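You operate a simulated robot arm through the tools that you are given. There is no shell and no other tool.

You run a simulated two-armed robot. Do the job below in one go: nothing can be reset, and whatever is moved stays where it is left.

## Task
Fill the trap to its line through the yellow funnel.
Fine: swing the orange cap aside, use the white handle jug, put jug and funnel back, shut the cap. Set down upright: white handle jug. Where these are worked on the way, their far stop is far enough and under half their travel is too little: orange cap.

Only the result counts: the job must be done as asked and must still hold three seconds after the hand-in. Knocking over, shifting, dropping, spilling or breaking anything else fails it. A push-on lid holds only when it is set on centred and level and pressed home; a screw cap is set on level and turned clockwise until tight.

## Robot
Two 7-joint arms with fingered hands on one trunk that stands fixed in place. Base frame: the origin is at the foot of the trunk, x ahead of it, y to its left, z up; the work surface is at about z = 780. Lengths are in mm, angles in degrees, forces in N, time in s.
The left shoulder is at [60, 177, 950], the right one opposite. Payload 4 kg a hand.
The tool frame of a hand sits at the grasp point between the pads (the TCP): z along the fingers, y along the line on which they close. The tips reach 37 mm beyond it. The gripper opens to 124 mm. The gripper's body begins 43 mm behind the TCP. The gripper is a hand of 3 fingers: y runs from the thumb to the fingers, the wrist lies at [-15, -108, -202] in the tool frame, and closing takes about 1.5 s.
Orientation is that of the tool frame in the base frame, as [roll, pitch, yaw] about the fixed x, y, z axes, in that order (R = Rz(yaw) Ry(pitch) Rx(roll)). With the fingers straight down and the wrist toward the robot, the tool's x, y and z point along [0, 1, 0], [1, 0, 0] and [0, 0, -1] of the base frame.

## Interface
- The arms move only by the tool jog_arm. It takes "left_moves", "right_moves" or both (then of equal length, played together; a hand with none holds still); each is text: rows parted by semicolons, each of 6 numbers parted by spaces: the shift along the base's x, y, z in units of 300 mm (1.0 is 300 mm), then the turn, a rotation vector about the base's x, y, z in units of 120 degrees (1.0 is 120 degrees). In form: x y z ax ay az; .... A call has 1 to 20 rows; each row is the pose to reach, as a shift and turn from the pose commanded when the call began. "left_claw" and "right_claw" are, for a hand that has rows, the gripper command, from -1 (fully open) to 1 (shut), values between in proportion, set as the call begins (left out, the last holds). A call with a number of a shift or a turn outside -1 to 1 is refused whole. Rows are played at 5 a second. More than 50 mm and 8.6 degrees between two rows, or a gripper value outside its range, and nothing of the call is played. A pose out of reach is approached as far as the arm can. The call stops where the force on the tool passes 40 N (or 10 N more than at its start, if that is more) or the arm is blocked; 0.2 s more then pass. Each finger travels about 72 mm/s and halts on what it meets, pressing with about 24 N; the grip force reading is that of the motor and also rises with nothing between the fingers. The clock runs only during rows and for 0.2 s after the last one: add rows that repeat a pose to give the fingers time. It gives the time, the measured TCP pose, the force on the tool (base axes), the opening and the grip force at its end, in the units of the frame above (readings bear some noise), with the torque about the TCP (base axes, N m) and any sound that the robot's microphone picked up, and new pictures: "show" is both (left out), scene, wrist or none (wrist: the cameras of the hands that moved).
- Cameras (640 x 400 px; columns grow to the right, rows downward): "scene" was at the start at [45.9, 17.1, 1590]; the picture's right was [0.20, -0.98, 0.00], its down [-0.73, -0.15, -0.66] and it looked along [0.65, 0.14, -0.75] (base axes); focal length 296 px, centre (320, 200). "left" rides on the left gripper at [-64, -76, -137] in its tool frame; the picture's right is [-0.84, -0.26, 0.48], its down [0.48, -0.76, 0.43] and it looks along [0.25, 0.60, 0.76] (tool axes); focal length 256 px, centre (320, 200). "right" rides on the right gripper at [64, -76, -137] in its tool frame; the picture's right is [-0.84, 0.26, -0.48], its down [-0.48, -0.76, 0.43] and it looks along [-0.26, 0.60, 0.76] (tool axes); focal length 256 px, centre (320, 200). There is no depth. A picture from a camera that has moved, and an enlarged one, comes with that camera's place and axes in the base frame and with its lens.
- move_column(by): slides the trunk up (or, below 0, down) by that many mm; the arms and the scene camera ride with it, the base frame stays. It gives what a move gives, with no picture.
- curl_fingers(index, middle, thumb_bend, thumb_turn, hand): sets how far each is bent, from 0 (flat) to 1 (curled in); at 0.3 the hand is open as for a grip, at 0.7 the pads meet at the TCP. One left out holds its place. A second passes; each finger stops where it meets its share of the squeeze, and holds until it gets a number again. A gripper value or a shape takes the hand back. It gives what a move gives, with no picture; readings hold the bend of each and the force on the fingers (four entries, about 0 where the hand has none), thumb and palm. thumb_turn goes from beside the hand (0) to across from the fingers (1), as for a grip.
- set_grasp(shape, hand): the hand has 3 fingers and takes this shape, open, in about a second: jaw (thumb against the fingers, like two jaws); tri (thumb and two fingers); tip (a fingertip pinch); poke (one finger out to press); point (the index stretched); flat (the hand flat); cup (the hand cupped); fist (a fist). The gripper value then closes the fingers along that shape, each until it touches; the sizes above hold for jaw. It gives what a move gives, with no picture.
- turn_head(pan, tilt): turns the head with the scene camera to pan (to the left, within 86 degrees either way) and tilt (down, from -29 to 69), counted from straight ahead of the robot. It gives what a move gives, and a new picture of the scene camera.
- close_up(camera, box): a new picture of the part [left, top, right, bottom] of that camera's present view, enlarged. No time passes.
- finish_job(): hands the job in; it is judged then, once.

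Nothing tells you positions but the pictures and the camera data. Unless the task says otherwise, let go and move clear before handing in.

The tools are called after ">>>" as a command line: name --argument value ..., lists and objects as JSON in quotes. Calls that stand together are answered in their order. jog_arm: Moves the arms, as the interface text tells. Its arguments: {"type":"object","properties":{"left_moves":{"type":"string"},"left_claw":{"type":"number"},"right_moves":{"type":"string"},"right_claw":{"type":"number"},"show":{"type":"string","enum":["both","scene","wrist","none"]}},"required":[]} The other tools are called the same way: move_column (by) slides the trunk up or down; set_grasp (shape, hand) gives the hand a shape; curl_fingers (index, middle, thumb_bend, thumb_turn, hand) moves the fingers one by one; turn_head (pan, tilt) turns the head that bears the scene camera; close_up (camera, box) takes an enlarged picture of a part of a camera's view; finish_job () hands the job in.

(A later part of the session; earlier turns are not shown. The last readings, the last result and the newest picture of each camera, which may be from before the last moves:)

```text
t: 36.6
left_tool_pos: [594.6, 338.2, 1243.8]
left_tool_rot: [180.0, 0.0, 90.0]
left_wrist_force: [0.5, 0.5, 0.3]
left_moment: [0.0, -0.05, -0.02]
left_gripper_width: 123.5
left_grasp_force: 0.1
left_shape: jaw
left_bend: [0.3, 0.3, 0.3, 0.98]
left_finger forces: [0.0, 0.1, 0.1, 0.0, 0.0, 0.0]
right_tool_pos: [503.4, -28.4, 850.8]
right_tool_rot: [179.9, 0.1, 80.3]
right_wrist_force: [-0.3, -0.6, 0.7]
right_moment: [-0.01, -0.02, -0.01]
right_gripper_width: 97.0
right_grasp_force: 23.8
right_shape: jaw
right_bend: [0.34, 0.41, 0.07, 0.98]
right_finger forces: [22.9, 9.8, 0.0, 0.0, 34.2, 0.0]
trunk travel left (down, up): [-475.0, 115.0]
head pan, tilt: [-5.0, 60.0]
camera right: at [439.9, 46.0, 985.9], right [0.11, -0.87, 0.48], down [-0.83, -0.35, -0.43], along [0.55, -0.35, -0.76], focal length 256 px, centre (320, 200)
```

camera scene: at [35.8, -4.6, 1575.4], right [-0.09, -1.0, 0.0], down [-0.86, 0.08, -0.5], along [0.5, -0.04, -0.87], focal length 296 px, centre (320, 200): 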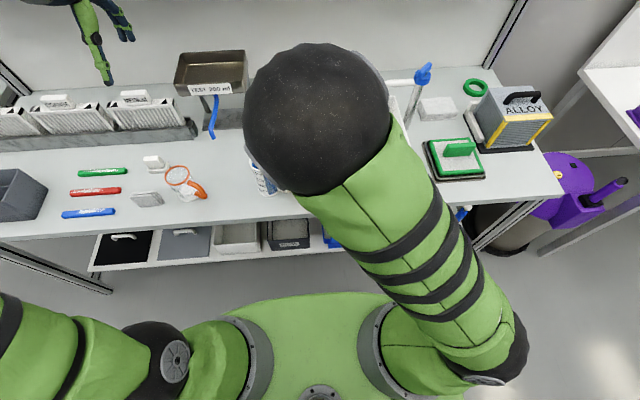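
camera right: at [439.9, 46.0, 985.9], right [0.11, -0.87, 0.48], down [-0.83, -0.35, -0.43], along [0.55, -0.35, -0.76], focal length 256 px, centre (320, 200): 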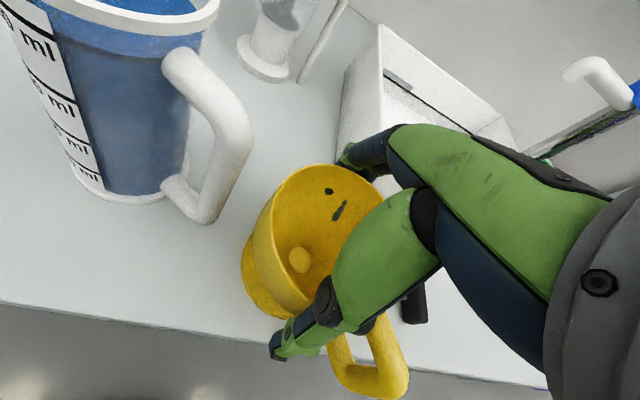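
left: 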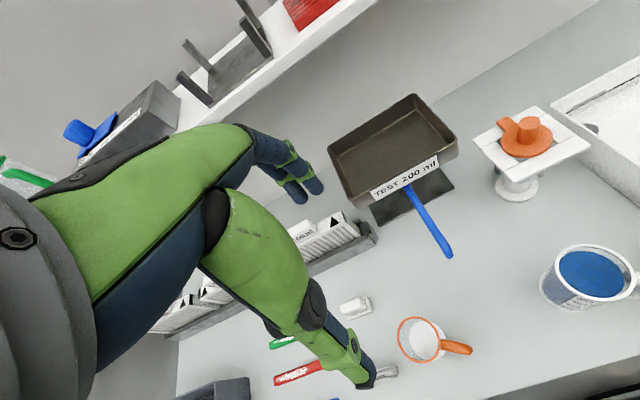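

The bowl is firmly held and has hardly moved. I'll lift it a little and look.

>>> jog_arm --right_moves "0 0 0.02 0 0 0; 0 0 0.06 0 0 0; 0 0 0.12 0 0 0; 0 0 0.2 0 0 0; 0 0 0.3 0 0 0" --show "both"

```text
t: 37.8
left_tool_pos: [595.0, 337.7, 1244.4]
left_tool_rot: [179.9, 0.0, 89.9]
left_wrist_force: [-0.9, 0.5, 0.0]
left_moment: [0.0, -0.01, 0.0]
left_gripper_width: 123.8
left_grasp_force: 0.1
left_shape: jaw
left_bend: [0.3, 0.3, 0.3, 0.98]
left_finger forces: [0.1, 0.1, 0.1, 0.0, 0.0, 0.0]
right_tool_pos: [504.6, -29.3, 940.0]
right_tool_rot: [-179.9, 0.1, 80.3]
right_wrist_force: [0.6, 0.1, -1.8]
right_moment: [0.01, 0.01, 0.0]
right_gripper_width: 97.1
right_grasp_force: 24.1
right_shape: jaw
right_bend: [0.34, 0.41, 0.07, 0.98]
right_finger forces: [22.9, 9.9, 0.0, 0.0, 33.9, 0.0]
trunk travel left (down, up): [-475.0, 115.0]
head pan, tilt: [-5.0, 60.0]
camera scene: at [35.1, -4.8, 1575.3], right [-0.09, -1.0, 0.0], down [-0.86, 0.08, -0.5], along [0.5, -0.04, -0.87], focal length 296 px, centre (320, 200)
camera right: at [440.3, 46.3, 1076.4], right [0.11, -0.87, 0.48], down [-0.83, -0.35, -0.43], along [0.55, -0.35, -0.76], focal length 256 px, centre (320, 200)
```

scene: 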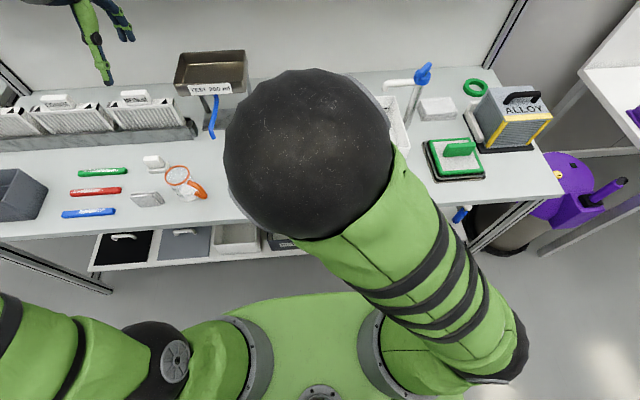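
right: 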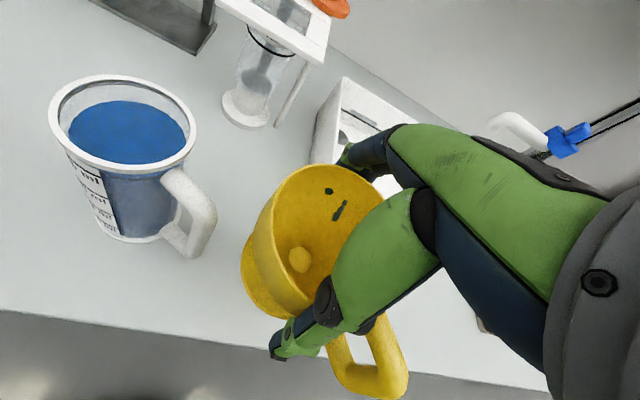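

The funnel is up, weighing about 2 N, and sits unchanged in the hand. I'll carry it high over to the trap.

>>> jog_arm --right_moves "0 0 0.14 0 0 0; 0.03 0.01 0.28 0 0 0; 0.13 0.045 0.38 0 0 0.01; 0.27 0.09 0.4 0 0 0.02; 0.41 0.14 0.4 0 0 0.04; 0.55 0.19 0.4 0 0 0.06; 0.69 0.24 0.4 0 0 0.07; 0.8 0.275 0.4 0 0 0.083; 0.843 0.287 0.4 0 0 0.083" --show "both"

>>> turn_head --pan 8 --tilt 48.5

```text
t: 39.8
left_tool_pos: [595.5, 339.4, 1244.2]
left_tool_rot: [179.9, 0.0, 89.9]
left_wrist_force: [-0.2, 0.4, 0.1]
left_moment: [0.0, -0.03, 0.02]
left_gripper_width: 123.6
left_grasp_force: 0.1
left_shape: jaw
left_bend: [0.3, 0.3, 0.3, 0.98]
left_finger forces: [0.0, 0.1, 0.0, 0.0, 0.0, 0.1]
right_tool_pos: [757.1, 56.6, 1059.5]
right_tool_rot: [-180.0, 0.1, 90.3]
right_wrist_force: [-0.1, 0.5, 0.2]
right_moment: [0.0, 0.0, -0.02]
right_gripper_width: 96.9
right_grasp_force: 24.1
right_shape: jaw
right_bend: [0.34, 0.41, 0.07, 0.98]
right_finger forces: [22.7, 9.9, 0.0, 0.0, 33.9, 0.0]
trunk travel left (down, up): [-475.0, 115.0]
head pan, tilt: [-5.0, 60.0]
camera scene: at [35.7, -4.7, 1575.4], right [-0.09, -1.0, 0.0], down [-0.86, 0.08, -0.5], along [0.5, -0.04, -0.87], focal length 296 px, centre (320, 200)
camera right: at [680.9, 119.9, 1196.0], right [0.26, -0.84, 0.48], down [-0.76, -0.49, -0.43], along [0.6, -0.25, -0.76], focal length 256 px, centre (320, 200)
```

scene: 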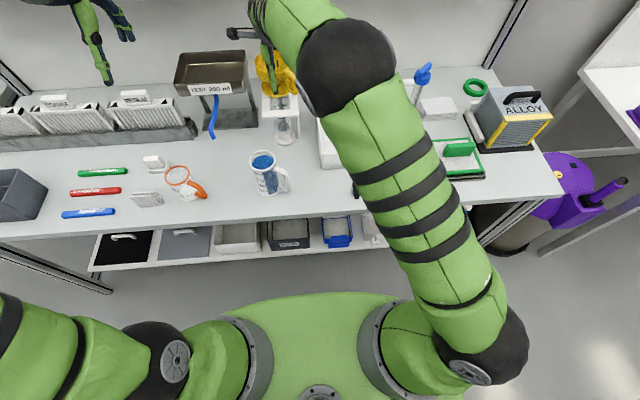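
right: 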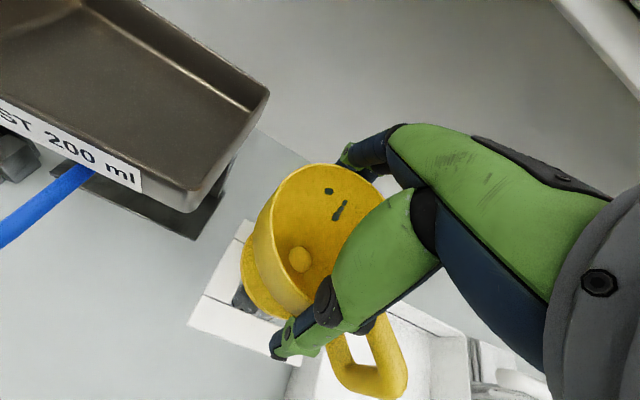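

```text
t: 40.6
left_tool_pos: [594.9, 338.6, 1243.8]
left_tool_rot: [179.9, 0.0, 90.0]
left_wrist_force: [-0.5, -0.3, 1.4]
left_moment: [-0.02, -0.01, -0.02]
left_gripper_width: 123.4
left_grasp_force: 0.0
left_shape: jaw
left_bend: [0.3, 0.3, 0.3, 0.98]
left_finger forces: [0.0, 0.0, 0.0, 0.0, 0.0, 0.0]
right_tool_pos: [756.5, 57.0, 1060.0]
right_tool_rot: [-180.0, 0.1, 90.3]
right_wrist_force: [-1.2, -0.8, -0.3]
right_moment: [0.0, 0.02, -0.01]
right_gripper_width: 96.7
right_grasp_force: 23.8
right_shape: jaw
right_bend: [0.34, 0.41, 0.07, 0.98]
right_finger forces: [22.6, 9.9, 0.0, 0.1, 34.0, 0.0]
trunk travel left (down, up): [-475.0, 115.0]
head pan, tilt: [8.0, 48.5]
camera scene: at [46.9, 11.9, 1589.9], right [0.14, -0.99, 0.0], down [-0.74, -0.1, -0.66], along [0.66, 0.09, -0.75], focal length 296 px, centre (320, 200)
```

scene: 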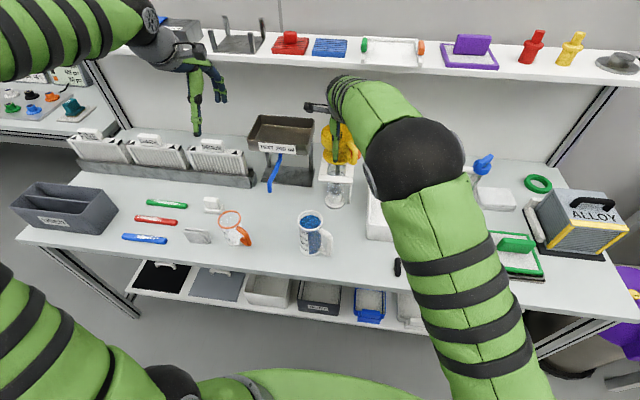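

The funnel is over the trap. I'll zoom in to judge its alignment over the plate opening.

>>> close_up --camera "scene" --box '[310, 115, 370, 215]'

>>> close_up --camera "right" --box '[170, 150, 350, 370]'

>>> close_up --camera "left" --box '[440, 60, 640, 220]'

```text
4.00 times, centred on (340, 165) of scene
camera zoom: at [46.9, 11.9, 1589.9], right [0.14, -0.99, 0.0], down [-0.74, -0.1, -0.66], along [0.66, 0.09, -0.75], focal length 1182 px, centre (240, 340)
```

zoom: 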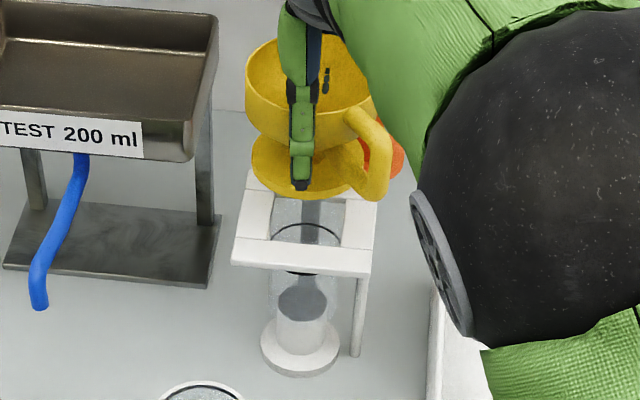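

```text
1.82 times, centred on (260, 260) of right
camera zoom: at [680.4, 119.9, 1195.9], right [0.26, -0.84, 0.48], down [-0.76, -0.49, -0.43], along [0.6, -0.25, -0.76], focal length 465 px, centre (429, 91)
```

zoom: 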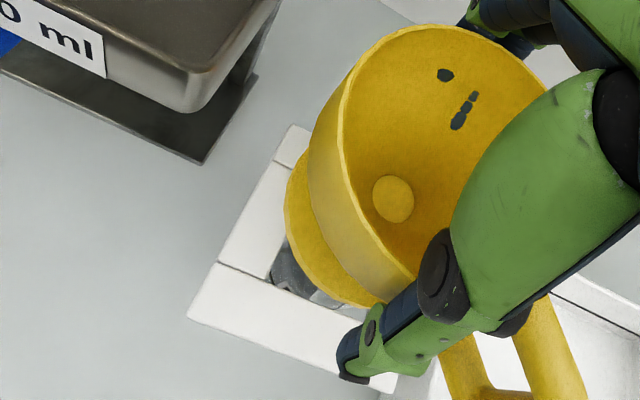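

```text
2.50 times, centred on (540, 140) of left
camera zoom: at [518.8, 274.6, 1382.1], right [-0.26, -0.84, -0.48], down [-0.76, 0.48, -0.43], along [0.6, 0.25, -0.76], focal length 640 px, centre (-230, 350)
```

zoom: 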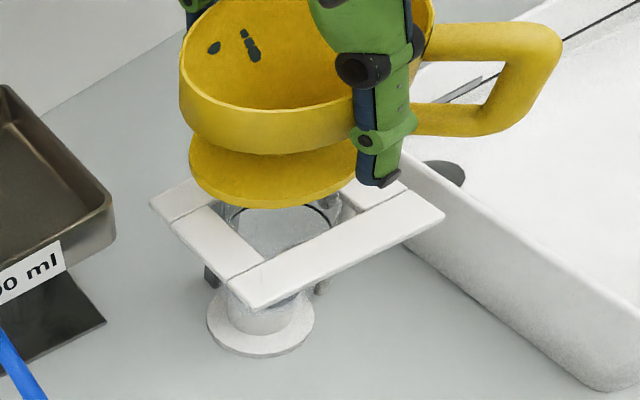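

The funnel is about 50 mm above the plate and needs to come roughly 4 mm toward me. I'll lower it part way with that correction and recheck.

>>> jog_arm --right_moves "-0.013 -0.003 -0.04 0 0 0; -0.013 -0.003 -0.09 0 0 0; -0.013 -0.003 -0.135 0 0 0" --show "none"

>>> close_up --camera "scene" --box '[315, 130, 365, 200]'

>>> close_up --camera "left" --box '[470, 80, 600, 200]'

>>> close_up --camera "right" --box '[170, 150, 350, 370]'

```text
t: 41.4
left_tool_pos: [595.2, 338.4, 1244.8]
left_tool_rot: [-180.0, 0.0, 90.0]
left_wrist_force: [0.4, 0.3, 0.1]
left_moment: [0.01, 0.01, -0.01]
left_gripper_width: 123.5
left_grasp_force: 0.1
left_shape: jaw
left_bend: [0.3, 0.3, 0.3, 0.98]
left_finger forces: [0.0, 0.0, 0.1, 0.0, 0.0, 0.0]
right_tool_pos: [752.8, 57.5, 1018.1]
right_tool_rot: [180.0, 0.1, 90.3]
right_wrist_force: [-0.5, -0.8, -1.2]
right_moment: [0.01, 0.0, 0.01]
right_gripper_width: 96.8
right_grasp_force: 24.1
right_shape: jaw
right_bend: [0.34, 0.41, 0.07, 0.98]
right_finger forces: [22.6, 9.9, 0.0, 0.0, 33.8, 0.1]
trunk travel left (down, up): [-475.0, 115.0]
head pan, tilt: [8.0, 48.5]
```

```text
5.71 times, centred on (340, 165) of scene
camera zoom: at [47.0, 12.1, 1590.0], right [0.14, -0.99, 0.0], down [-0.74, -0.1, -0.66], along [0.66, 0.09, -0.75], focal length 1689 px, centre (206, 400)
```

zoom: 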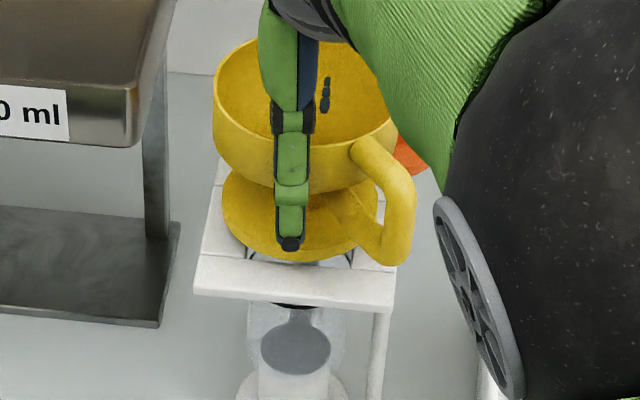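

```text
3.33 times, centred on (535, 140) of left
camera zoom: at [518.9, 274.6, 1382.1], right [-0.26, -0.84, -0.48], down [-0.76, 0.48, -0.43], along [0.6, 0.25, -0.76], focal length 853 px, centre (-397, 400)
```

zoom: 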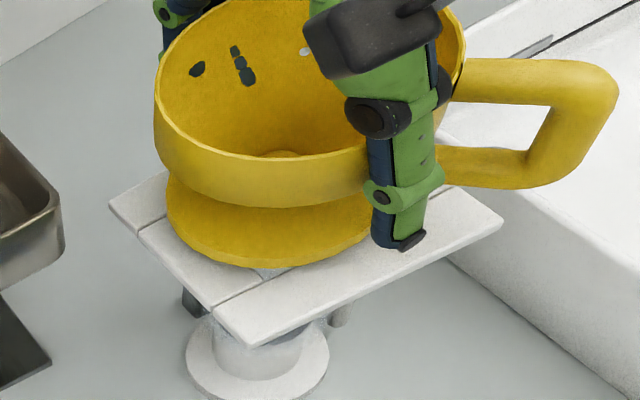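

```text
1.82 times, centred on (260, 260) of right
camera zoom: at [676.6, 119.8, 1155.3], right [0.26, -0.84, 0.48], down [-0.76, -0.49, -0.43], along [0.6, -0.25, -0.76], focal length 465 px, centre (429, 91)
```

zoom: 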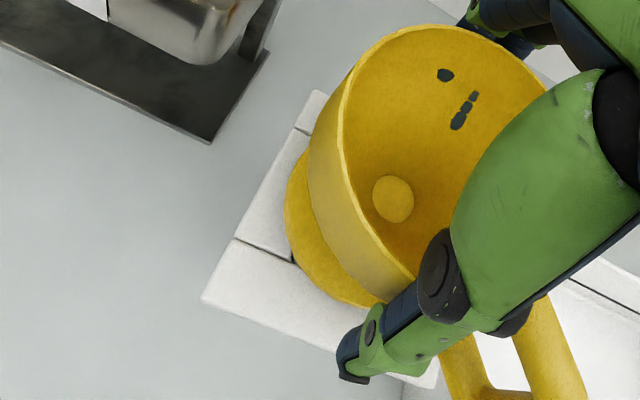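

The flange still sits about 6 mm too far back. I'll correct that, come down to a few millimetres above the plate and look again.

>>> jog_arm --right_moves "-0.01 0 0 0 0 0; -0.02 0 -0.01 0 0 0; -0.02 0 -0.02 0 0 0" --show "none"

>>> close_up --camera "scene" --box '[315, 140, 365, 200]'

>>> close_up --camera "left" --box '[470, 80, 600, 200]'

>>> close_up --camera "right" --box '[170, 150, 350, 370]'

```text
t: 42.2
left_tool_pos: [594.8, 338.4, 1244.8]
left_tool_rot: [-179.9, -0.1, 90.0]
left_wrist_force: [0.4, -0.3, -0.3]
left_moment: [0.03, 0.0, 0.02]
left_gripper_width: 123.8
left_grasp_force: 0.2
left_shape: jaw
left_bend: [0.3, 0.3, 0.3, 0.98]
left_finger forces: [0.1, 0.1, 0.1, 0.0, 0.1, 0.0]
right_tool_pos: [747.2, 56.2, 1012.4]
right_tool_rot: [-180.0, 0.2, 90.3]
right_wrist_force: [-0.7, 0.5, -1.8]
right_moment: [0.0, 0.0, -0.01]
right_gripper_width: 96.8
right_grasp_force: 24.0
right_shape: jaw
right_bend: [0.34, 0.41, 0.07, 0.98]
right_finger forces: [22.7, 9.9, 0.0, 0.0, 33.8, 0.0]
trunk travel left (down, up): [-475.0, 115.0]
head pan, tilt: [8.0, 48.5]
```

```text
6.67 times, centred on (340, 170) of scene
camera zoom: at [47.0, 12.0, 1589.9], right [0.14, -0.99, 0.0], down [-0.74, -0.1, -0.66], along [0.66, 0.09, -0.75], focal length 1971 px, centre (187, 400)
```

zoom: 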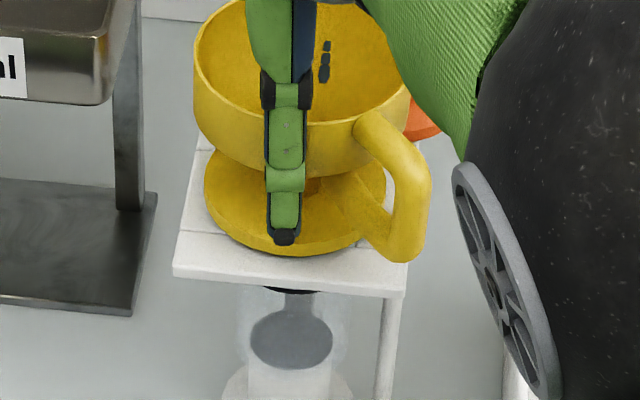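

```text
3.33 times, centred on (535, 140) of left
camera zoom: at [518.8, 274.6, 1382.1], right [-0.26, -0.84, -0.48], down [-0.76, 0.49, -0.43], along [0.6, 0.25, -0.76], focal length 853 px, centre (-397, 400)
```

zoom: 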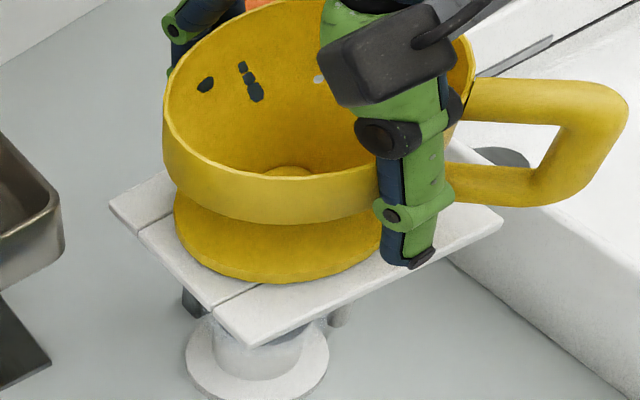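

```text
1.82 times, centred on (260, 260) of right
camera zoom: at [670.7, 119.6, 1149.5], right [0.26, -0.84, 0.48], down [-0.76, -0.49, -0.43], along [0.6, -0.25, -0.76], focal length 465 px, centre (429, 91)
```

zoom: 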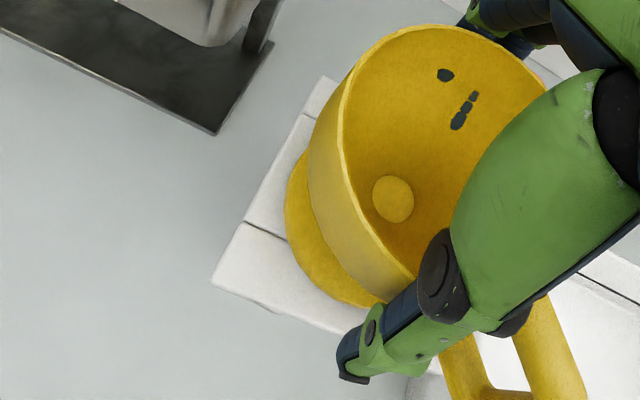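

All three views now put the flange central on the plate. I'll lower until it touches.

>>> jog_arm --right_moves "-0.002 0 -0.006 0 0 0; -0.002 0 -0.012 0 0 0; -0.002 0 -0.018 0 0 0" --show "none"

```text
t: 43.0
left_tool_pos: [594.9, 338.2, 1244.8]
left_tool_rot: [179.9, 0.0, 89.8]
left_wrist_force: [0.0, 0.3, -0.5]
left_moment: [0.0, 0.01, 0.0]
left_gripper_width: 123.4
left_grasp_force: 0.0
left_shape: jaw
left_bend: [0.3, 0.3, 0.3, 0.98]
left_finger forces: [0.1, 0.0, 0.0, 0.1, 0.0, 0.0]
right_tool_pos: [747.5, 55.4, 1009.5]
right_tool_rot: [179.8, 0.0, 90.4]
right_wrist_force: [-0.2, 0.3, 4.6]
right_moment: [-0.01, 0.02, -0.04]
right_gripper_width: 96.4
right_grasp_force: 23.7
right_shape: jaw
right_bend: [0.34, 0.41, 0.07, 0.98]
right_finger forces: [22.4, 8.7, 0.0, 0.0, 34.7, 0.1]
trunk travel left (down, up): [-475.0, 115.0]
head pan, tilt: [8.0, 48.5]
```

The flange is on the plate at about z = 938. I'll open the hand and check the funnel stays put.

>>> jog_arm --right_moves "0 0 0 0 0 0; 0 0 0 0 0 0; 0 0 0 0 0 0; 0 0 0 0 0 0; 0 0 0 0 0 0" --right_claw -1 --show "wrist"

>>> close_up --camera "scene" --box '[315, 140, 365, 200]'

>>> close_up --camera "left" --box '[470, 80, 600, 200]'

```text
t: 44.2
left_tool_pos: [595.3, 338.2, 1243.2]
left_tool_rot: [-179.9, 0.0, 89.9]
left_wrist_force: [0.4, -0.2, -1.0]
left_moment: [-0.01, -0.03, 0.04]
left_gripper_width: 123.6
left_grasp_force: 0.1
left_shape: jaw
left_bend: [0.3, 0.3, 0.3, 0.98]
left_finger forces: [0.1, 0.1, 0.0, 0.1, 0.0, 0.0]
right_tool_pos: [747.8, 56.8, 1008.1]
right_tool_rot: [-180.0, 0.1, 90.3]
right_wrist_force: [-0.1, -0.6, 0.3]
right_moment: [0.01, -0.04, -0.04]
right_gripper_width: 123.7
right_grasp_force: 0.0
right_shape: jaw
right_bend: [0.3, 0.3, 0.3, 0.98]
right_finger forces: [0.0, 0.0, 0.0, 0.0, 0.0, 0.0]
trunk travel left (down, up): [-475.0, 115.0]
head pan, tilt: [8.0, 48.5]
camera right: at [670.1, 119.3, 1144.0], right [0.26, -0.84, 0.48], down [-0.76, -0.49, -0.43], along [0.6, -0.25, -0.76], focal length 256 px, centre (320, 200)
```

right: 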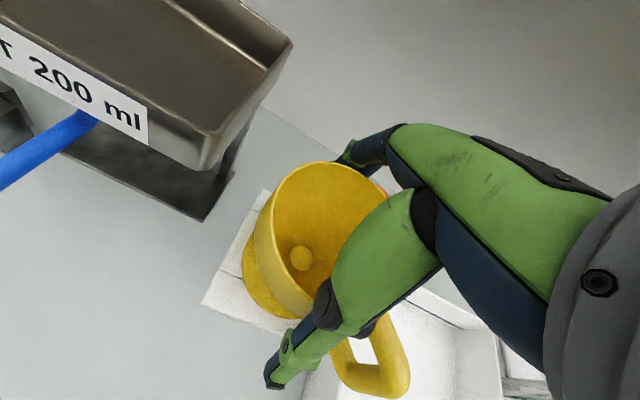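

```text
6.67 times, centred on (340, 170) of scene
camera zoom: at [46.9, 12.0, 1589.9], right [0.14, -0.99, 0.0], down [-0.74, -0.1, -0.66], along [0.66, 0.09, -0.75], focal length 1971 px, centre (187, 400)
```

zoom: 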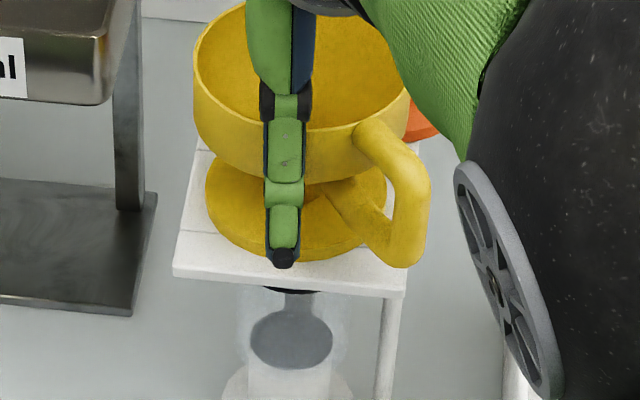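

```text
3.33 times, centred on (535, 140) of left
camera zoom: at [518.8, 274.6, 1382.1], right [-0.26, -0.84, -0.48], down [-0.76, 0.48, -0.43], along [0.6, 0.25, -0.76], focal length 853 px, centre (-397, 400)
```

zoom: 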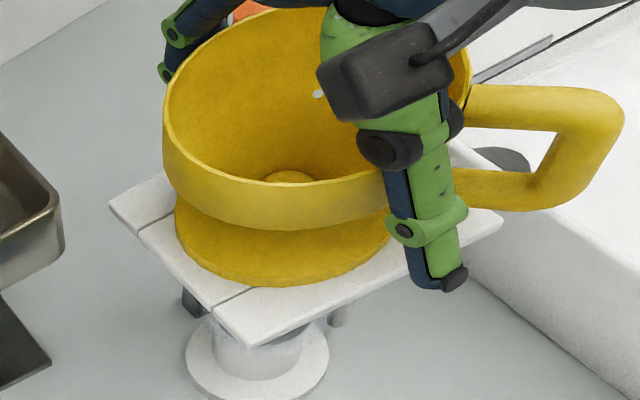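

The funnel stands free on the plate. I'll lift the right hand straight up and take it round to the right side, to use its camera as a level monitor on the trap glass.

>>> jog_arm --right_moves "0 0 0.15 0 0 0; 0 0 0.3 0 0 0; 0 -0.05 0.4 0.008 -0.013 0.026; -0.02 -0.15 0.42 0.025 -0.039 0.079; -0.04 -0.27 0.42 0.041 -0.065 0.131; -0.06 -0.39 0.4 0.058 -0.091 0.183; -0.08 -0.51 0.36 0.074 -0.117 0.236; -0.1 -0.6 0.28 0.091 -0.143 0.288; -0.12 -0.621 0.17 0.107 -0.169 0.341; -0.134 -0.621 0.06 0.124 -0.194 0.393; -0.134 -0.621 -0.05 0.14 -0.22 0.445; -0.134 -0.621 -0.15 0.157 -0.246 0.498; -0.134 -0.621 -0.24 0.1652 -0.2593 0.524" --show "both"

>>> close_up --camera "right" --box '[200, 100, 360, 240]'

```text
t: 47.0
left_tool_pos: [595.8, 338.1, 1242.9]
left_tool_rot: [180.0, 0.0, 89.7]
left_wrist_force: [-0.3, 0.5, -0.5]
left_moment: [0.0, 0.01, -0.01]
left_gripper_width: 123.6
left_grasp_force: 0.2
left_shape: jaw
left_bend: [0.3, 0.3, 0.3, 0.98]
left_finger forces: [0.0, 0.0, 0.0, 0.0, 0.0, 0.0]
right_tool_pos: [706.0, -131.7, 935.8]
right_tool_rot: [144.8, 0.3, 155.2]
right_wrist_force: [-0.2, -0.3, 0.6]
right_moment: [-0.02, 0.0, 0.02]
right_gripper_width: 123.8
right_grasp_force: 0.1
right_shape: jaw
right_bend: [0.3, 0.3, 0.3, 0.98]
right_finger forces: [0.1, 0.0, 0.0, 0.1, 0.1, 0.1]
trunk travel left (down, up): [-475.0, 115.0]
head pan, tilt: [8.0, 48.5]
camera scene: at [47.1, 11.8, 1590.0], right [0.14, -0.99, 0.0], down [-0.74, -0.1, -0.66], along [0.66, 0.09, -0.75], focal length 296 px, centre (320, 200)
camera right: at [588.3, -231.9, 1003.0], right [0.73, -0.41, 0.55], down [0.29, -0.54, -0.79], along [0.62, 0.73, -0.28], focal length 256 px, centre (320, 200)
```

scene: 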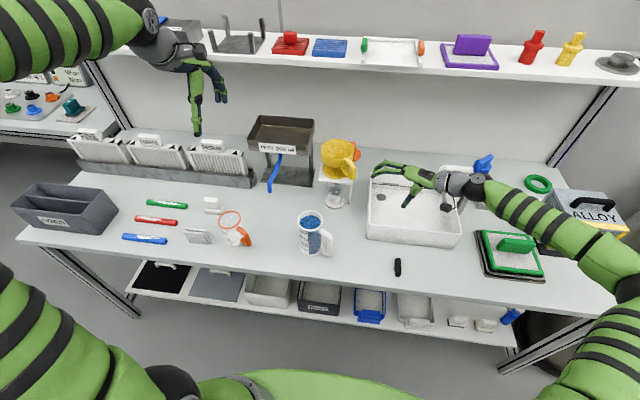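
right: 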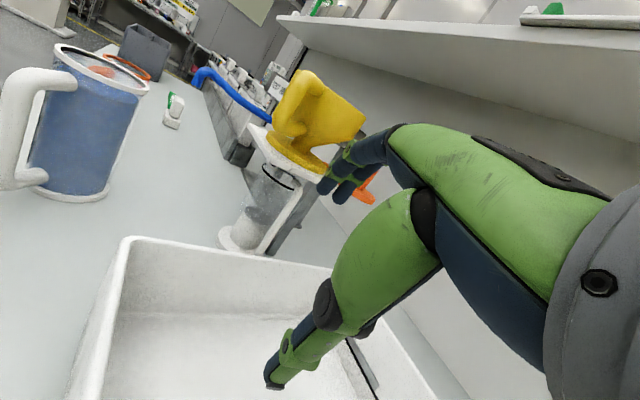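

```text
2.86 times, centred on (280, 170) of right
camera zoom: at [588.3, -231.9, 1003.0], right [0.73, -0.41, 0.55], down [0.29, -0.54, -0.79], along [0.62, 0.73, -0.28], focal length 731 px, centre (434, 286)
```

zoom: 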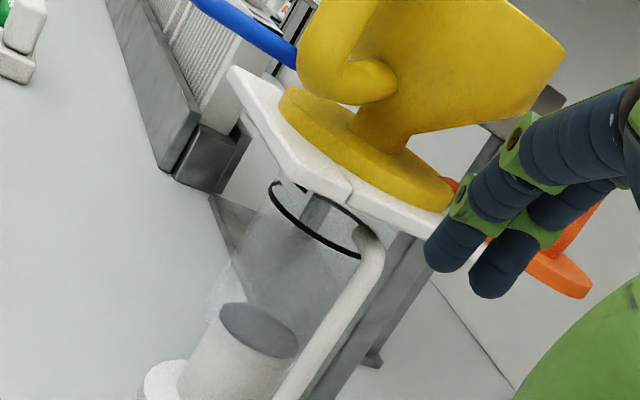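

This is a clear side view of the trap glass, its black fill line, and the funnel seated on the plate. Now I'll measure the jug for the left hand.

>>> close_up --camera "scene" --box '[285, 200, 345, 265]'

>>> close_up --camera "left" --box '[520, 230, 640, 330]'

>>> close_up --camera "right" --box '[0, 30, 160, 210]'

>>> close_up --camera "scene" --box '[100, 185, 300, 260]'

```text
6.15 times, centred on (315, 232) of scene
camera zoom: at [47.1, 11.8, 1590.0], right [0.14, -0.99, 0.0], down [-0.74, -0.1, -0.66], along [0.66, 0.09, -0.75], focal length 1819 px, centre (351, 0)
```

zoom: 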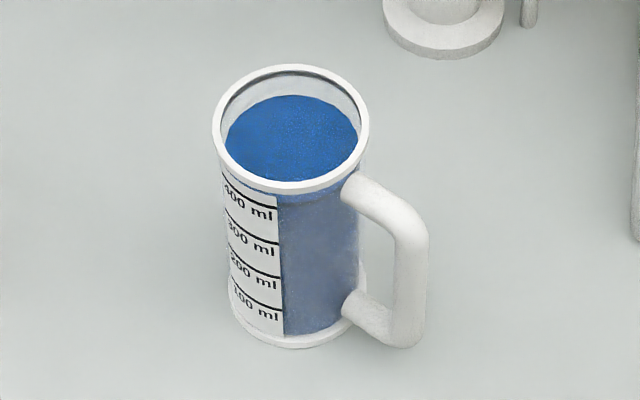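

```text
4.00 times, centred on (580, 280) of left
camera zoom: at [519.0, 274.3, 1382.1], right [-0.26, -0.84, -0.48], down [-0.76, 0.49, -0.43], along [0.6, 0.25, -0.76], focal length 1024 px, centre (-720, -120)
```

zoom: 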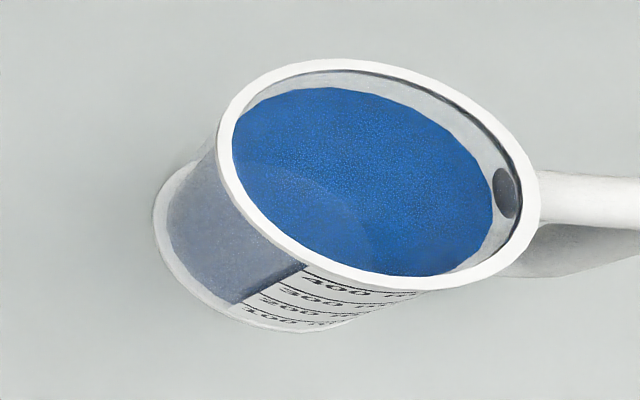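

```text
2.22 times, centred on (80, 120) of right
camera zoom: at [588.3, -231.9, 1003.0], right [0.73, -0.41, 0.55], down [0.29, -0.54, -0.79], along [0.62, 0.73, -0.28], focal length 569 px, centre (853, 378)
```

zoom: 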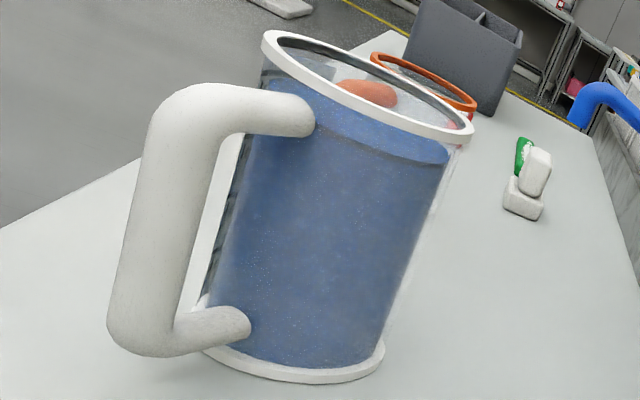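

```text
3.20 times, centred on (200, 222) of scene
camera zoom: at [47.1, 11.8, 1590.0], right [0.14, -0.99, 0.0], down [-0.74, -0.1, -0.66], along [0.66, 0.09, -0.75], focal length 946 px, centre (704, 128)
```

zoom: 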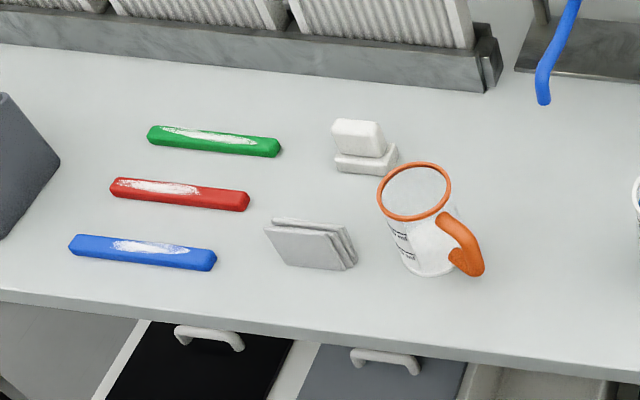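

The jug's axis is at about (550, 111), its rim at z ≈ 920, and its handle points toward -y. I'll grip its body low from the left with the left hand, fingers toward -y, so first I'll bring the left hand to that orientation high above.

>>> jog_arm --left_moves "-0.0106 -0.042 -0.0375 -0.068 -0.0059 0.0059; -0.0213 -0.084 -0.075 -0.136 -0.0119 0.0119; -0.032 -0.125 -0.113 -0.204 -0.0178 0.0178; -0.0425 -0.167 -0.15 -0.272 -0.0238 0.0238; -0.053 -0.209 -0.188 -0.34 -0.0297 0.0297; -0.064 -0.251 -0.225 -0.408 -0.0357 0.0357; -0.0745 -0.293 -0.263 -0.476 -0.0416 0.0416; -0.085 -0.335 -0.3 -0.544 -0.0476 0.0476; -0.0957 -0.376 -0.338 -0.612 -0.0535 0.0535; -0.106 -0.418 -0.375 -0.68 -0.0595 0.0595; -0.117 -0.46 -0.413 -0.7479 -0.0654 0.0654" --show "both"

```text
t: 49.4
left_tool_pos: [559.7, 200.4, 1120.6]
left_tool_rot: [47.7, 89.8, -32.2]
left_wrist_force: [-0.1, 0.5, -0.4]
left_moment: [-0.01, 0.02, 0.01]
left_gripper_width: 123.8
left_grasp_force: 0.0
left_shape: jaw
left_bend: [0.3, 0.3, 0.3, 0.98]
left_finger forces: [0.0, 0.0, 0.0, 0.1, 0.0, 0.0]
right_tool_pos: [705.6, -130.1, 933.9]
right_tool_rot: [145.0, 0.2, 155.1]
right_wrist_force: [0.8, 1.0, -0.1]
right_moment: [-0.02, 0.01, -0.01]
right_gripper_width: 123.7
right_grasp_force: 0.0
right_shape: jaw
right_bend: [0.3, 0.3, 0.3, 0.98]
right_finger forces: [0.0, 0.0, 0.0, 0.0, 0.0, 0.1]
trunk travel left (down, up): [-475.0, 115.0]
head pan, tilt: [8.0, 48.5]
camera scene: at [47.3, 12.0, 1590.0], right [0.14, -0.99, 0.0], down [-0.74, -0.1, -0.66], along [0.66, 0.09, -0.75], focal length 296 px, centre (320, 200)
camera left: at [461.0, 321.8, 1184.5], right [-0.17, -0.52, 0.84], down [-0.67, -0.56, -0.48], along [0.72, -0.64, -0.25], focal length 256 px, centre (320, 200)
```

scene: 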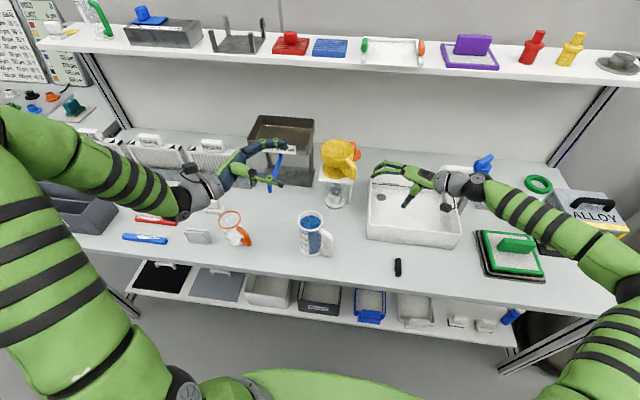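
left: 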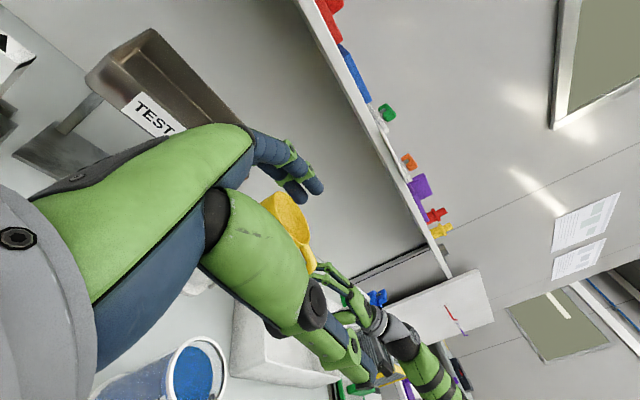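

The grip orientation is reachable. Before taking the jug I'll rehearse the pour, a 60 degree roll near the funnel, with the empty hand to be sure the arm can do it.

>>> jog_arm --left_moves "0.033 -0.058 0.004 -0.0054 0.0623 -0.0094; 0.067 -0.117 0.008 -0.0109 0.1246 -0.0189; 0.1 -0.175 0.012 -0.0163 0.187 -0.0283; 0.133 -0.233 0.016 -0.0218 0.2493 -0.0378; 0.167 -0.292 0.02 -0.0272 0.3116 -0.0472; 0.2 -0.35 0.025 -0.0327 0.3739 -0.0567; 0.233 -0.408 0.029 -0.0381 0.4363 -0.0661; 0.267 -0.467 0.033 -0.0436 0.4986 -0.0756" --show "both"

```text
t: 51.2
left_tool_pos: [639.8, 59.2, 1128.8]
left_tool_rot: [-90.2, 30.1, 179.7]
left_wrist_force: [-0.2, 0.8, 0.3]
left_moment: [0.02, 0.0, -0.01]
left_gripper_width: 123.7
left_grasp_force: 0.1
left_shape: jaw
left_bend: [0.3, 0.3, 0.3, 0.98]
left_finger forces: [0.0, 0.0, 0.0, 0.1, 0.0, 0.1]
right_tool_pos: [705.8, -129.6, 935.3]
right_tool_rot: [145.0, 0.2, 155.2]
right_wrist_force: [-0.6, -0.1, -0.1]
right_moment: [0.04, -0.04, 0.0]
right_gripper_width: 124.0
right_grasp_force: 0.1
right_shape: jaw
right_bend: [0.3, 0.3, 0.3, 0.98]
right_finger forces: [0.0, 0.0, 0.1, 0.0, 0.0, 0.0]
trunk travel left (down, up): [-475.0, 115.0]
head pan, tilt: [8.0, 48.5]
camera scene: at [47.2, 11.5, 1589.9], right [0.14, -0.99, 0.0], down [-0.74, -0.1, -0.66], along [0.66, 0.09, -0.75], focal length 296 px, centre (320, 200)
camera left: at [656.9, 196.1, 1228.7], right [0.6, -0.48, 0.64], down [-0.8, -0.43, 0.42], along [0.08, -0.76, -0.65], focal length 256 px, centre (320, 200)
```

scene: 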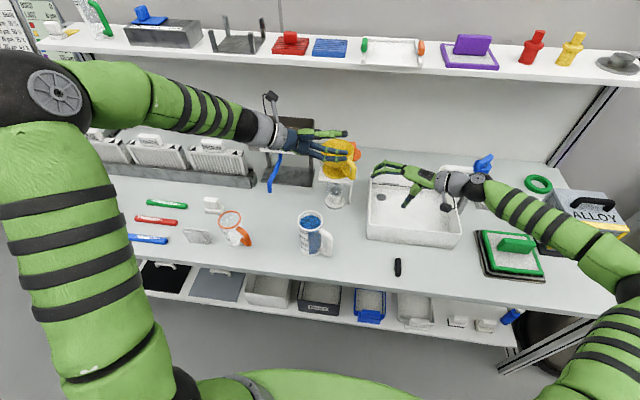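
left: 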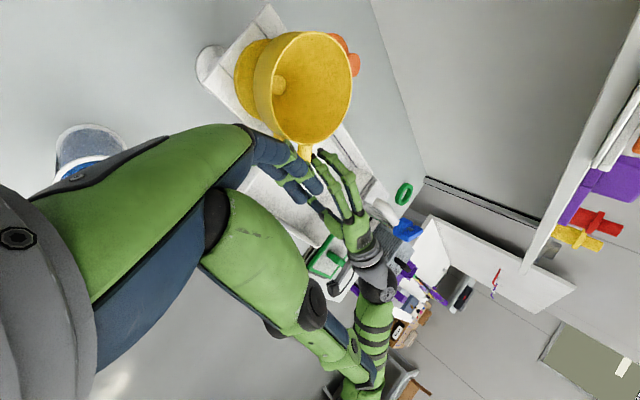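

The 60 degree tilt over the funnel is reachable with room to spare. Now I'll undo it and bring the hand above the jug.

>>> jog_arm --left_moves "-0.045 0.02 -0.02 0.0054 -0.0623 0.0094; -0.09 0.045 -0.05 0.0109 -0.1246 0.0189; -0.13 0.07 -0.1 0.0163 -0.187 0.0283; -0.17 0.095 -0.16 0.0218 -0.2493 0.0378; -0.21 0.12 -0.22 0.0272 -0.3116 0.0472; -0.25 0.15 -0.28 0.0327 -0.3739 0.0567; -0.28 0.18 -0.34 0.0381 -0.4363 0.0661; -0.301 0.193 -0.396 0.0436 -0.4986 0.0756" --show "both"

>>> close_up --camera "scene" --box '[230, 150, 370, 270]'

>>> close_up --camera "right" --box '[0, 0, 200, 210]'

```text
t: 53.0
left_tool_pos: [551.9, 117.4, 1011.8]
left_tool_rot: [81.3, 89.9, 1.3]
left_wrist_force: [-0.2, -0.2, -0.5]
left_moment: [0.03, -0.04, 0.0]
left_gripper_width: 123.8
left_grasp_force: 0.2
left_shape: jaw
left_bend: [0.3, 0.3, 0.3, 0.98]
left_finger forces: [0.1, 0.0, 0.0, 0.1, 0.0, 0.1]
right_tool_pos: [704.6, -130.0, 933.9]
right_tool_rot: [145.0, 0.2, 155.2]
right_wrist_force: [-0.1, 0.8, 0.0]
right_moment: [0.03, -0.01, 0.02]
right_gripper_width: 124.0
right_grasp_force: 0.0
right_shape: jaw
right_bend: [0.3, 0.3, 0.3, 0.98]
right_finger forces: [0.0, 0.0, 0.0, 0.1, 0.0, 0.0]
trunk travel left (down, up): [-475.0, 115.0]
head pan, tilt: [8.0, 48.5]
camera scene: at [47.2, 12.0, 1590.0], right [0.14, -0.99, 0.0], down [-0.74, -0.1, -0.66], along [0.66, 0.09, -0.75], focal length 296 px, centre (320, 200)
camera left: at [451.3, 239.2, 1076.2], right [-0.17, -0.52, 0.84], down [-0.67, -0.56, -0.49], along [0.72, -0.64, -0.25], focal length 256 px, centre (320, 200)
```

scene: 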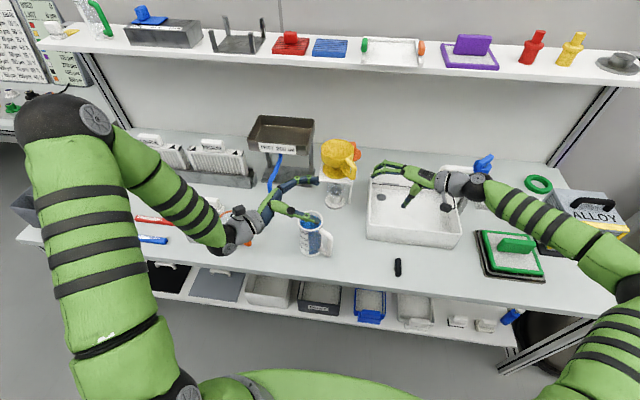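
left: 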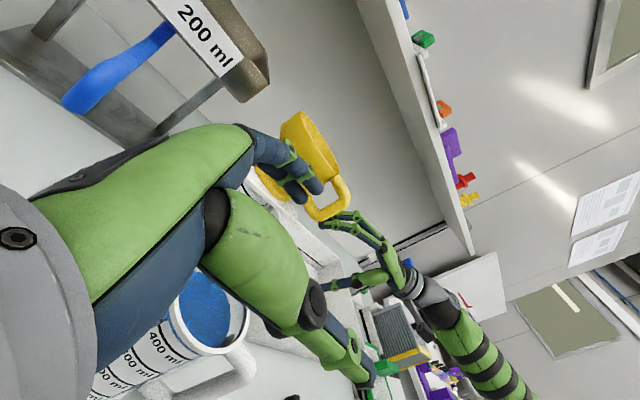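

```text
3.33 times, centred on (300, 210) of scene
camera zoom: at [47.2, 12.0, 1590.0], right [0.14, -0.99, 0.0], down [-0.74, -0.1, -0.66], along [0.66, 0.09, -0.75], focal length 985 px, centre (387, 167)
```

zoom: 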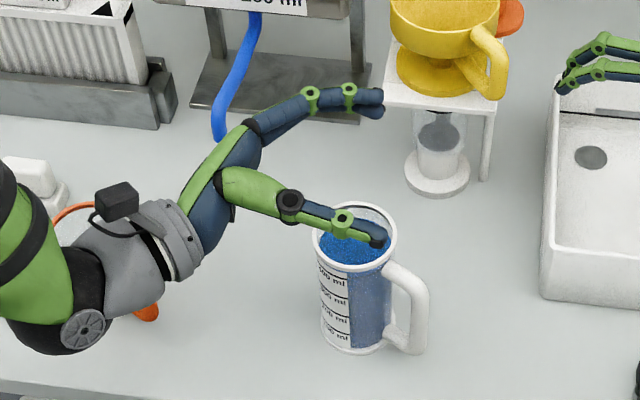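

```text
1.90 times, centred on (100, 105) of right
camera zoom: at [588.4, -231.3, 1003.0], right [0.73, -0.41, 0.55], down [0.28, -0.54, -0.79], along [0.62, 0.73, -0.28], focal length 488 px, centre (739, 381)
```

zoom: 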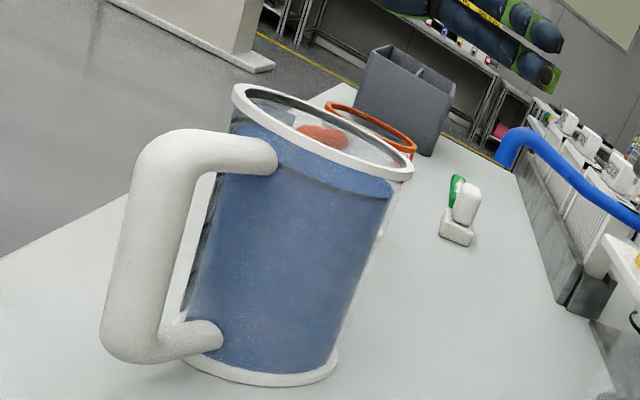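

The hand is over the jug with thumb and fingers on either side of it. I'll descend in two stages and check the clearance half way.

>>> jog_arm --left_moves "-0.004 0 -0.13 0 0 0; -0.006 0 -0.26 0 0 0; -0.006 0 -0.33 0 0 0" --show "both"

>>> close_up --camera "scene" --box '[230, 170, 360, 270]'

>>> close_up --camera "right" --box '[0, 0, 200, 210]'

```text
t: 53.8
left_tool_pos: [548.6, 118.1, 912.6]
left_tool_rot: [103.4, 89.9, 23.4]
left_wrist_force: [0.5, 0.8, 0.1]
left_moment: [0.04, 0.03, 0.03]
left_gripper_width: 123.6
left_grasp_force: 0.1
left_shape: jaw
left_bend: [0.3, 0.3, 0.3, 0.98]
left_finger forces: [0.0, 0.0, 0.1, 0.0, 0.0, 0.1]
right_tool_pos: [704.2, -130.5, 934.9]
right_tool_rot: [145.0, 0.3, 155.1]
right_wrist_force: [-0.7, 0.4, 0.4]
right_moment: [0.01, 0.04, -0.02]
right_gripper_width: 123.9
right_grasp_force: 0.0
right_shape: jaw
right_bend: [0.3, 0.3, 0.3, 0.98]
right_finger forces: [0.0, 0.0, 0.0, 0.0, 0.0, 0.0]
trunk travel left (down, up): [-475.0, 115.0]
head pan, tilt: [8.0, 48.5]
camera scene: at [46.9, 12.0, 1590.0], right [0.14, -0.99, 0.0], down [-0.74, -0.1, -0.66], along [0.66, 0.09, -0.75], focal length 296 px, centre (320, 200)
camera left: at [449.2, 238.8, 977.0], right [-0.17, -0.52, 0.84], down [-0.67, -0.56, -0.49], along [0.72, -0.65, -0.25], focal length 256 px, centre (320, 200)
```

scene: 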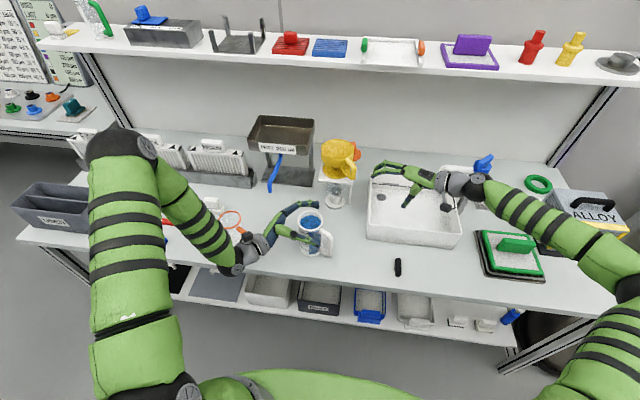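
left: 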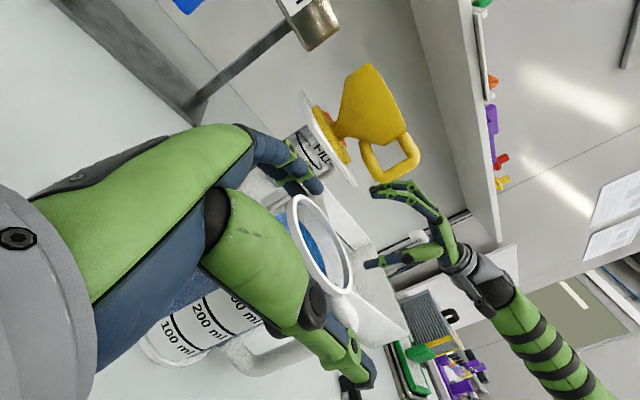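

```text
4.00 times, centred on (295, 220) of scene
camera zoom: at [46.9, 12.0, 1590.0], right [0.14, -0.99, 0.0], down [-0.74, -0.1, -0.66], along [0.66, 0.09, -0.75], focal length 1182 px, centre (420, 120)
```

zoom: 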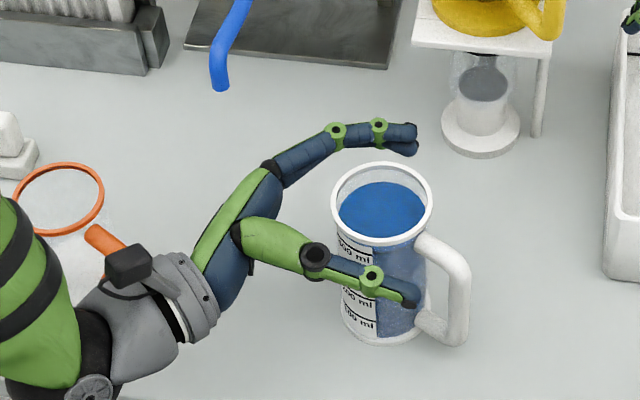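

```text
1.90 times, centred on (100, 105) of right
camera zoom: at [588.2, -231.3, 1003.1], right [0.73, -0.41, 0.55], down [0.28, -0.54, -0.79], along [0.62, 0.73, -0.28], focal length 488 px, centre (739, 381)
```

zoom: 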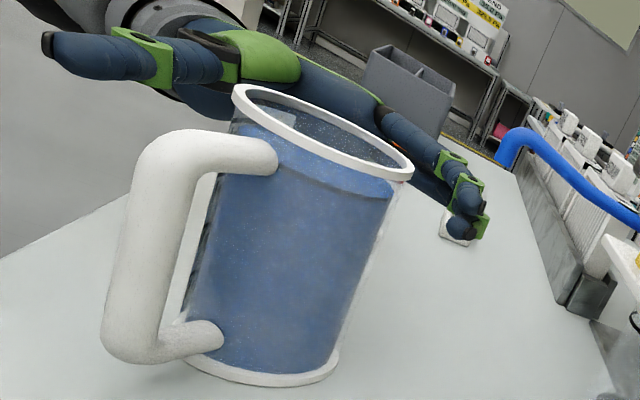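

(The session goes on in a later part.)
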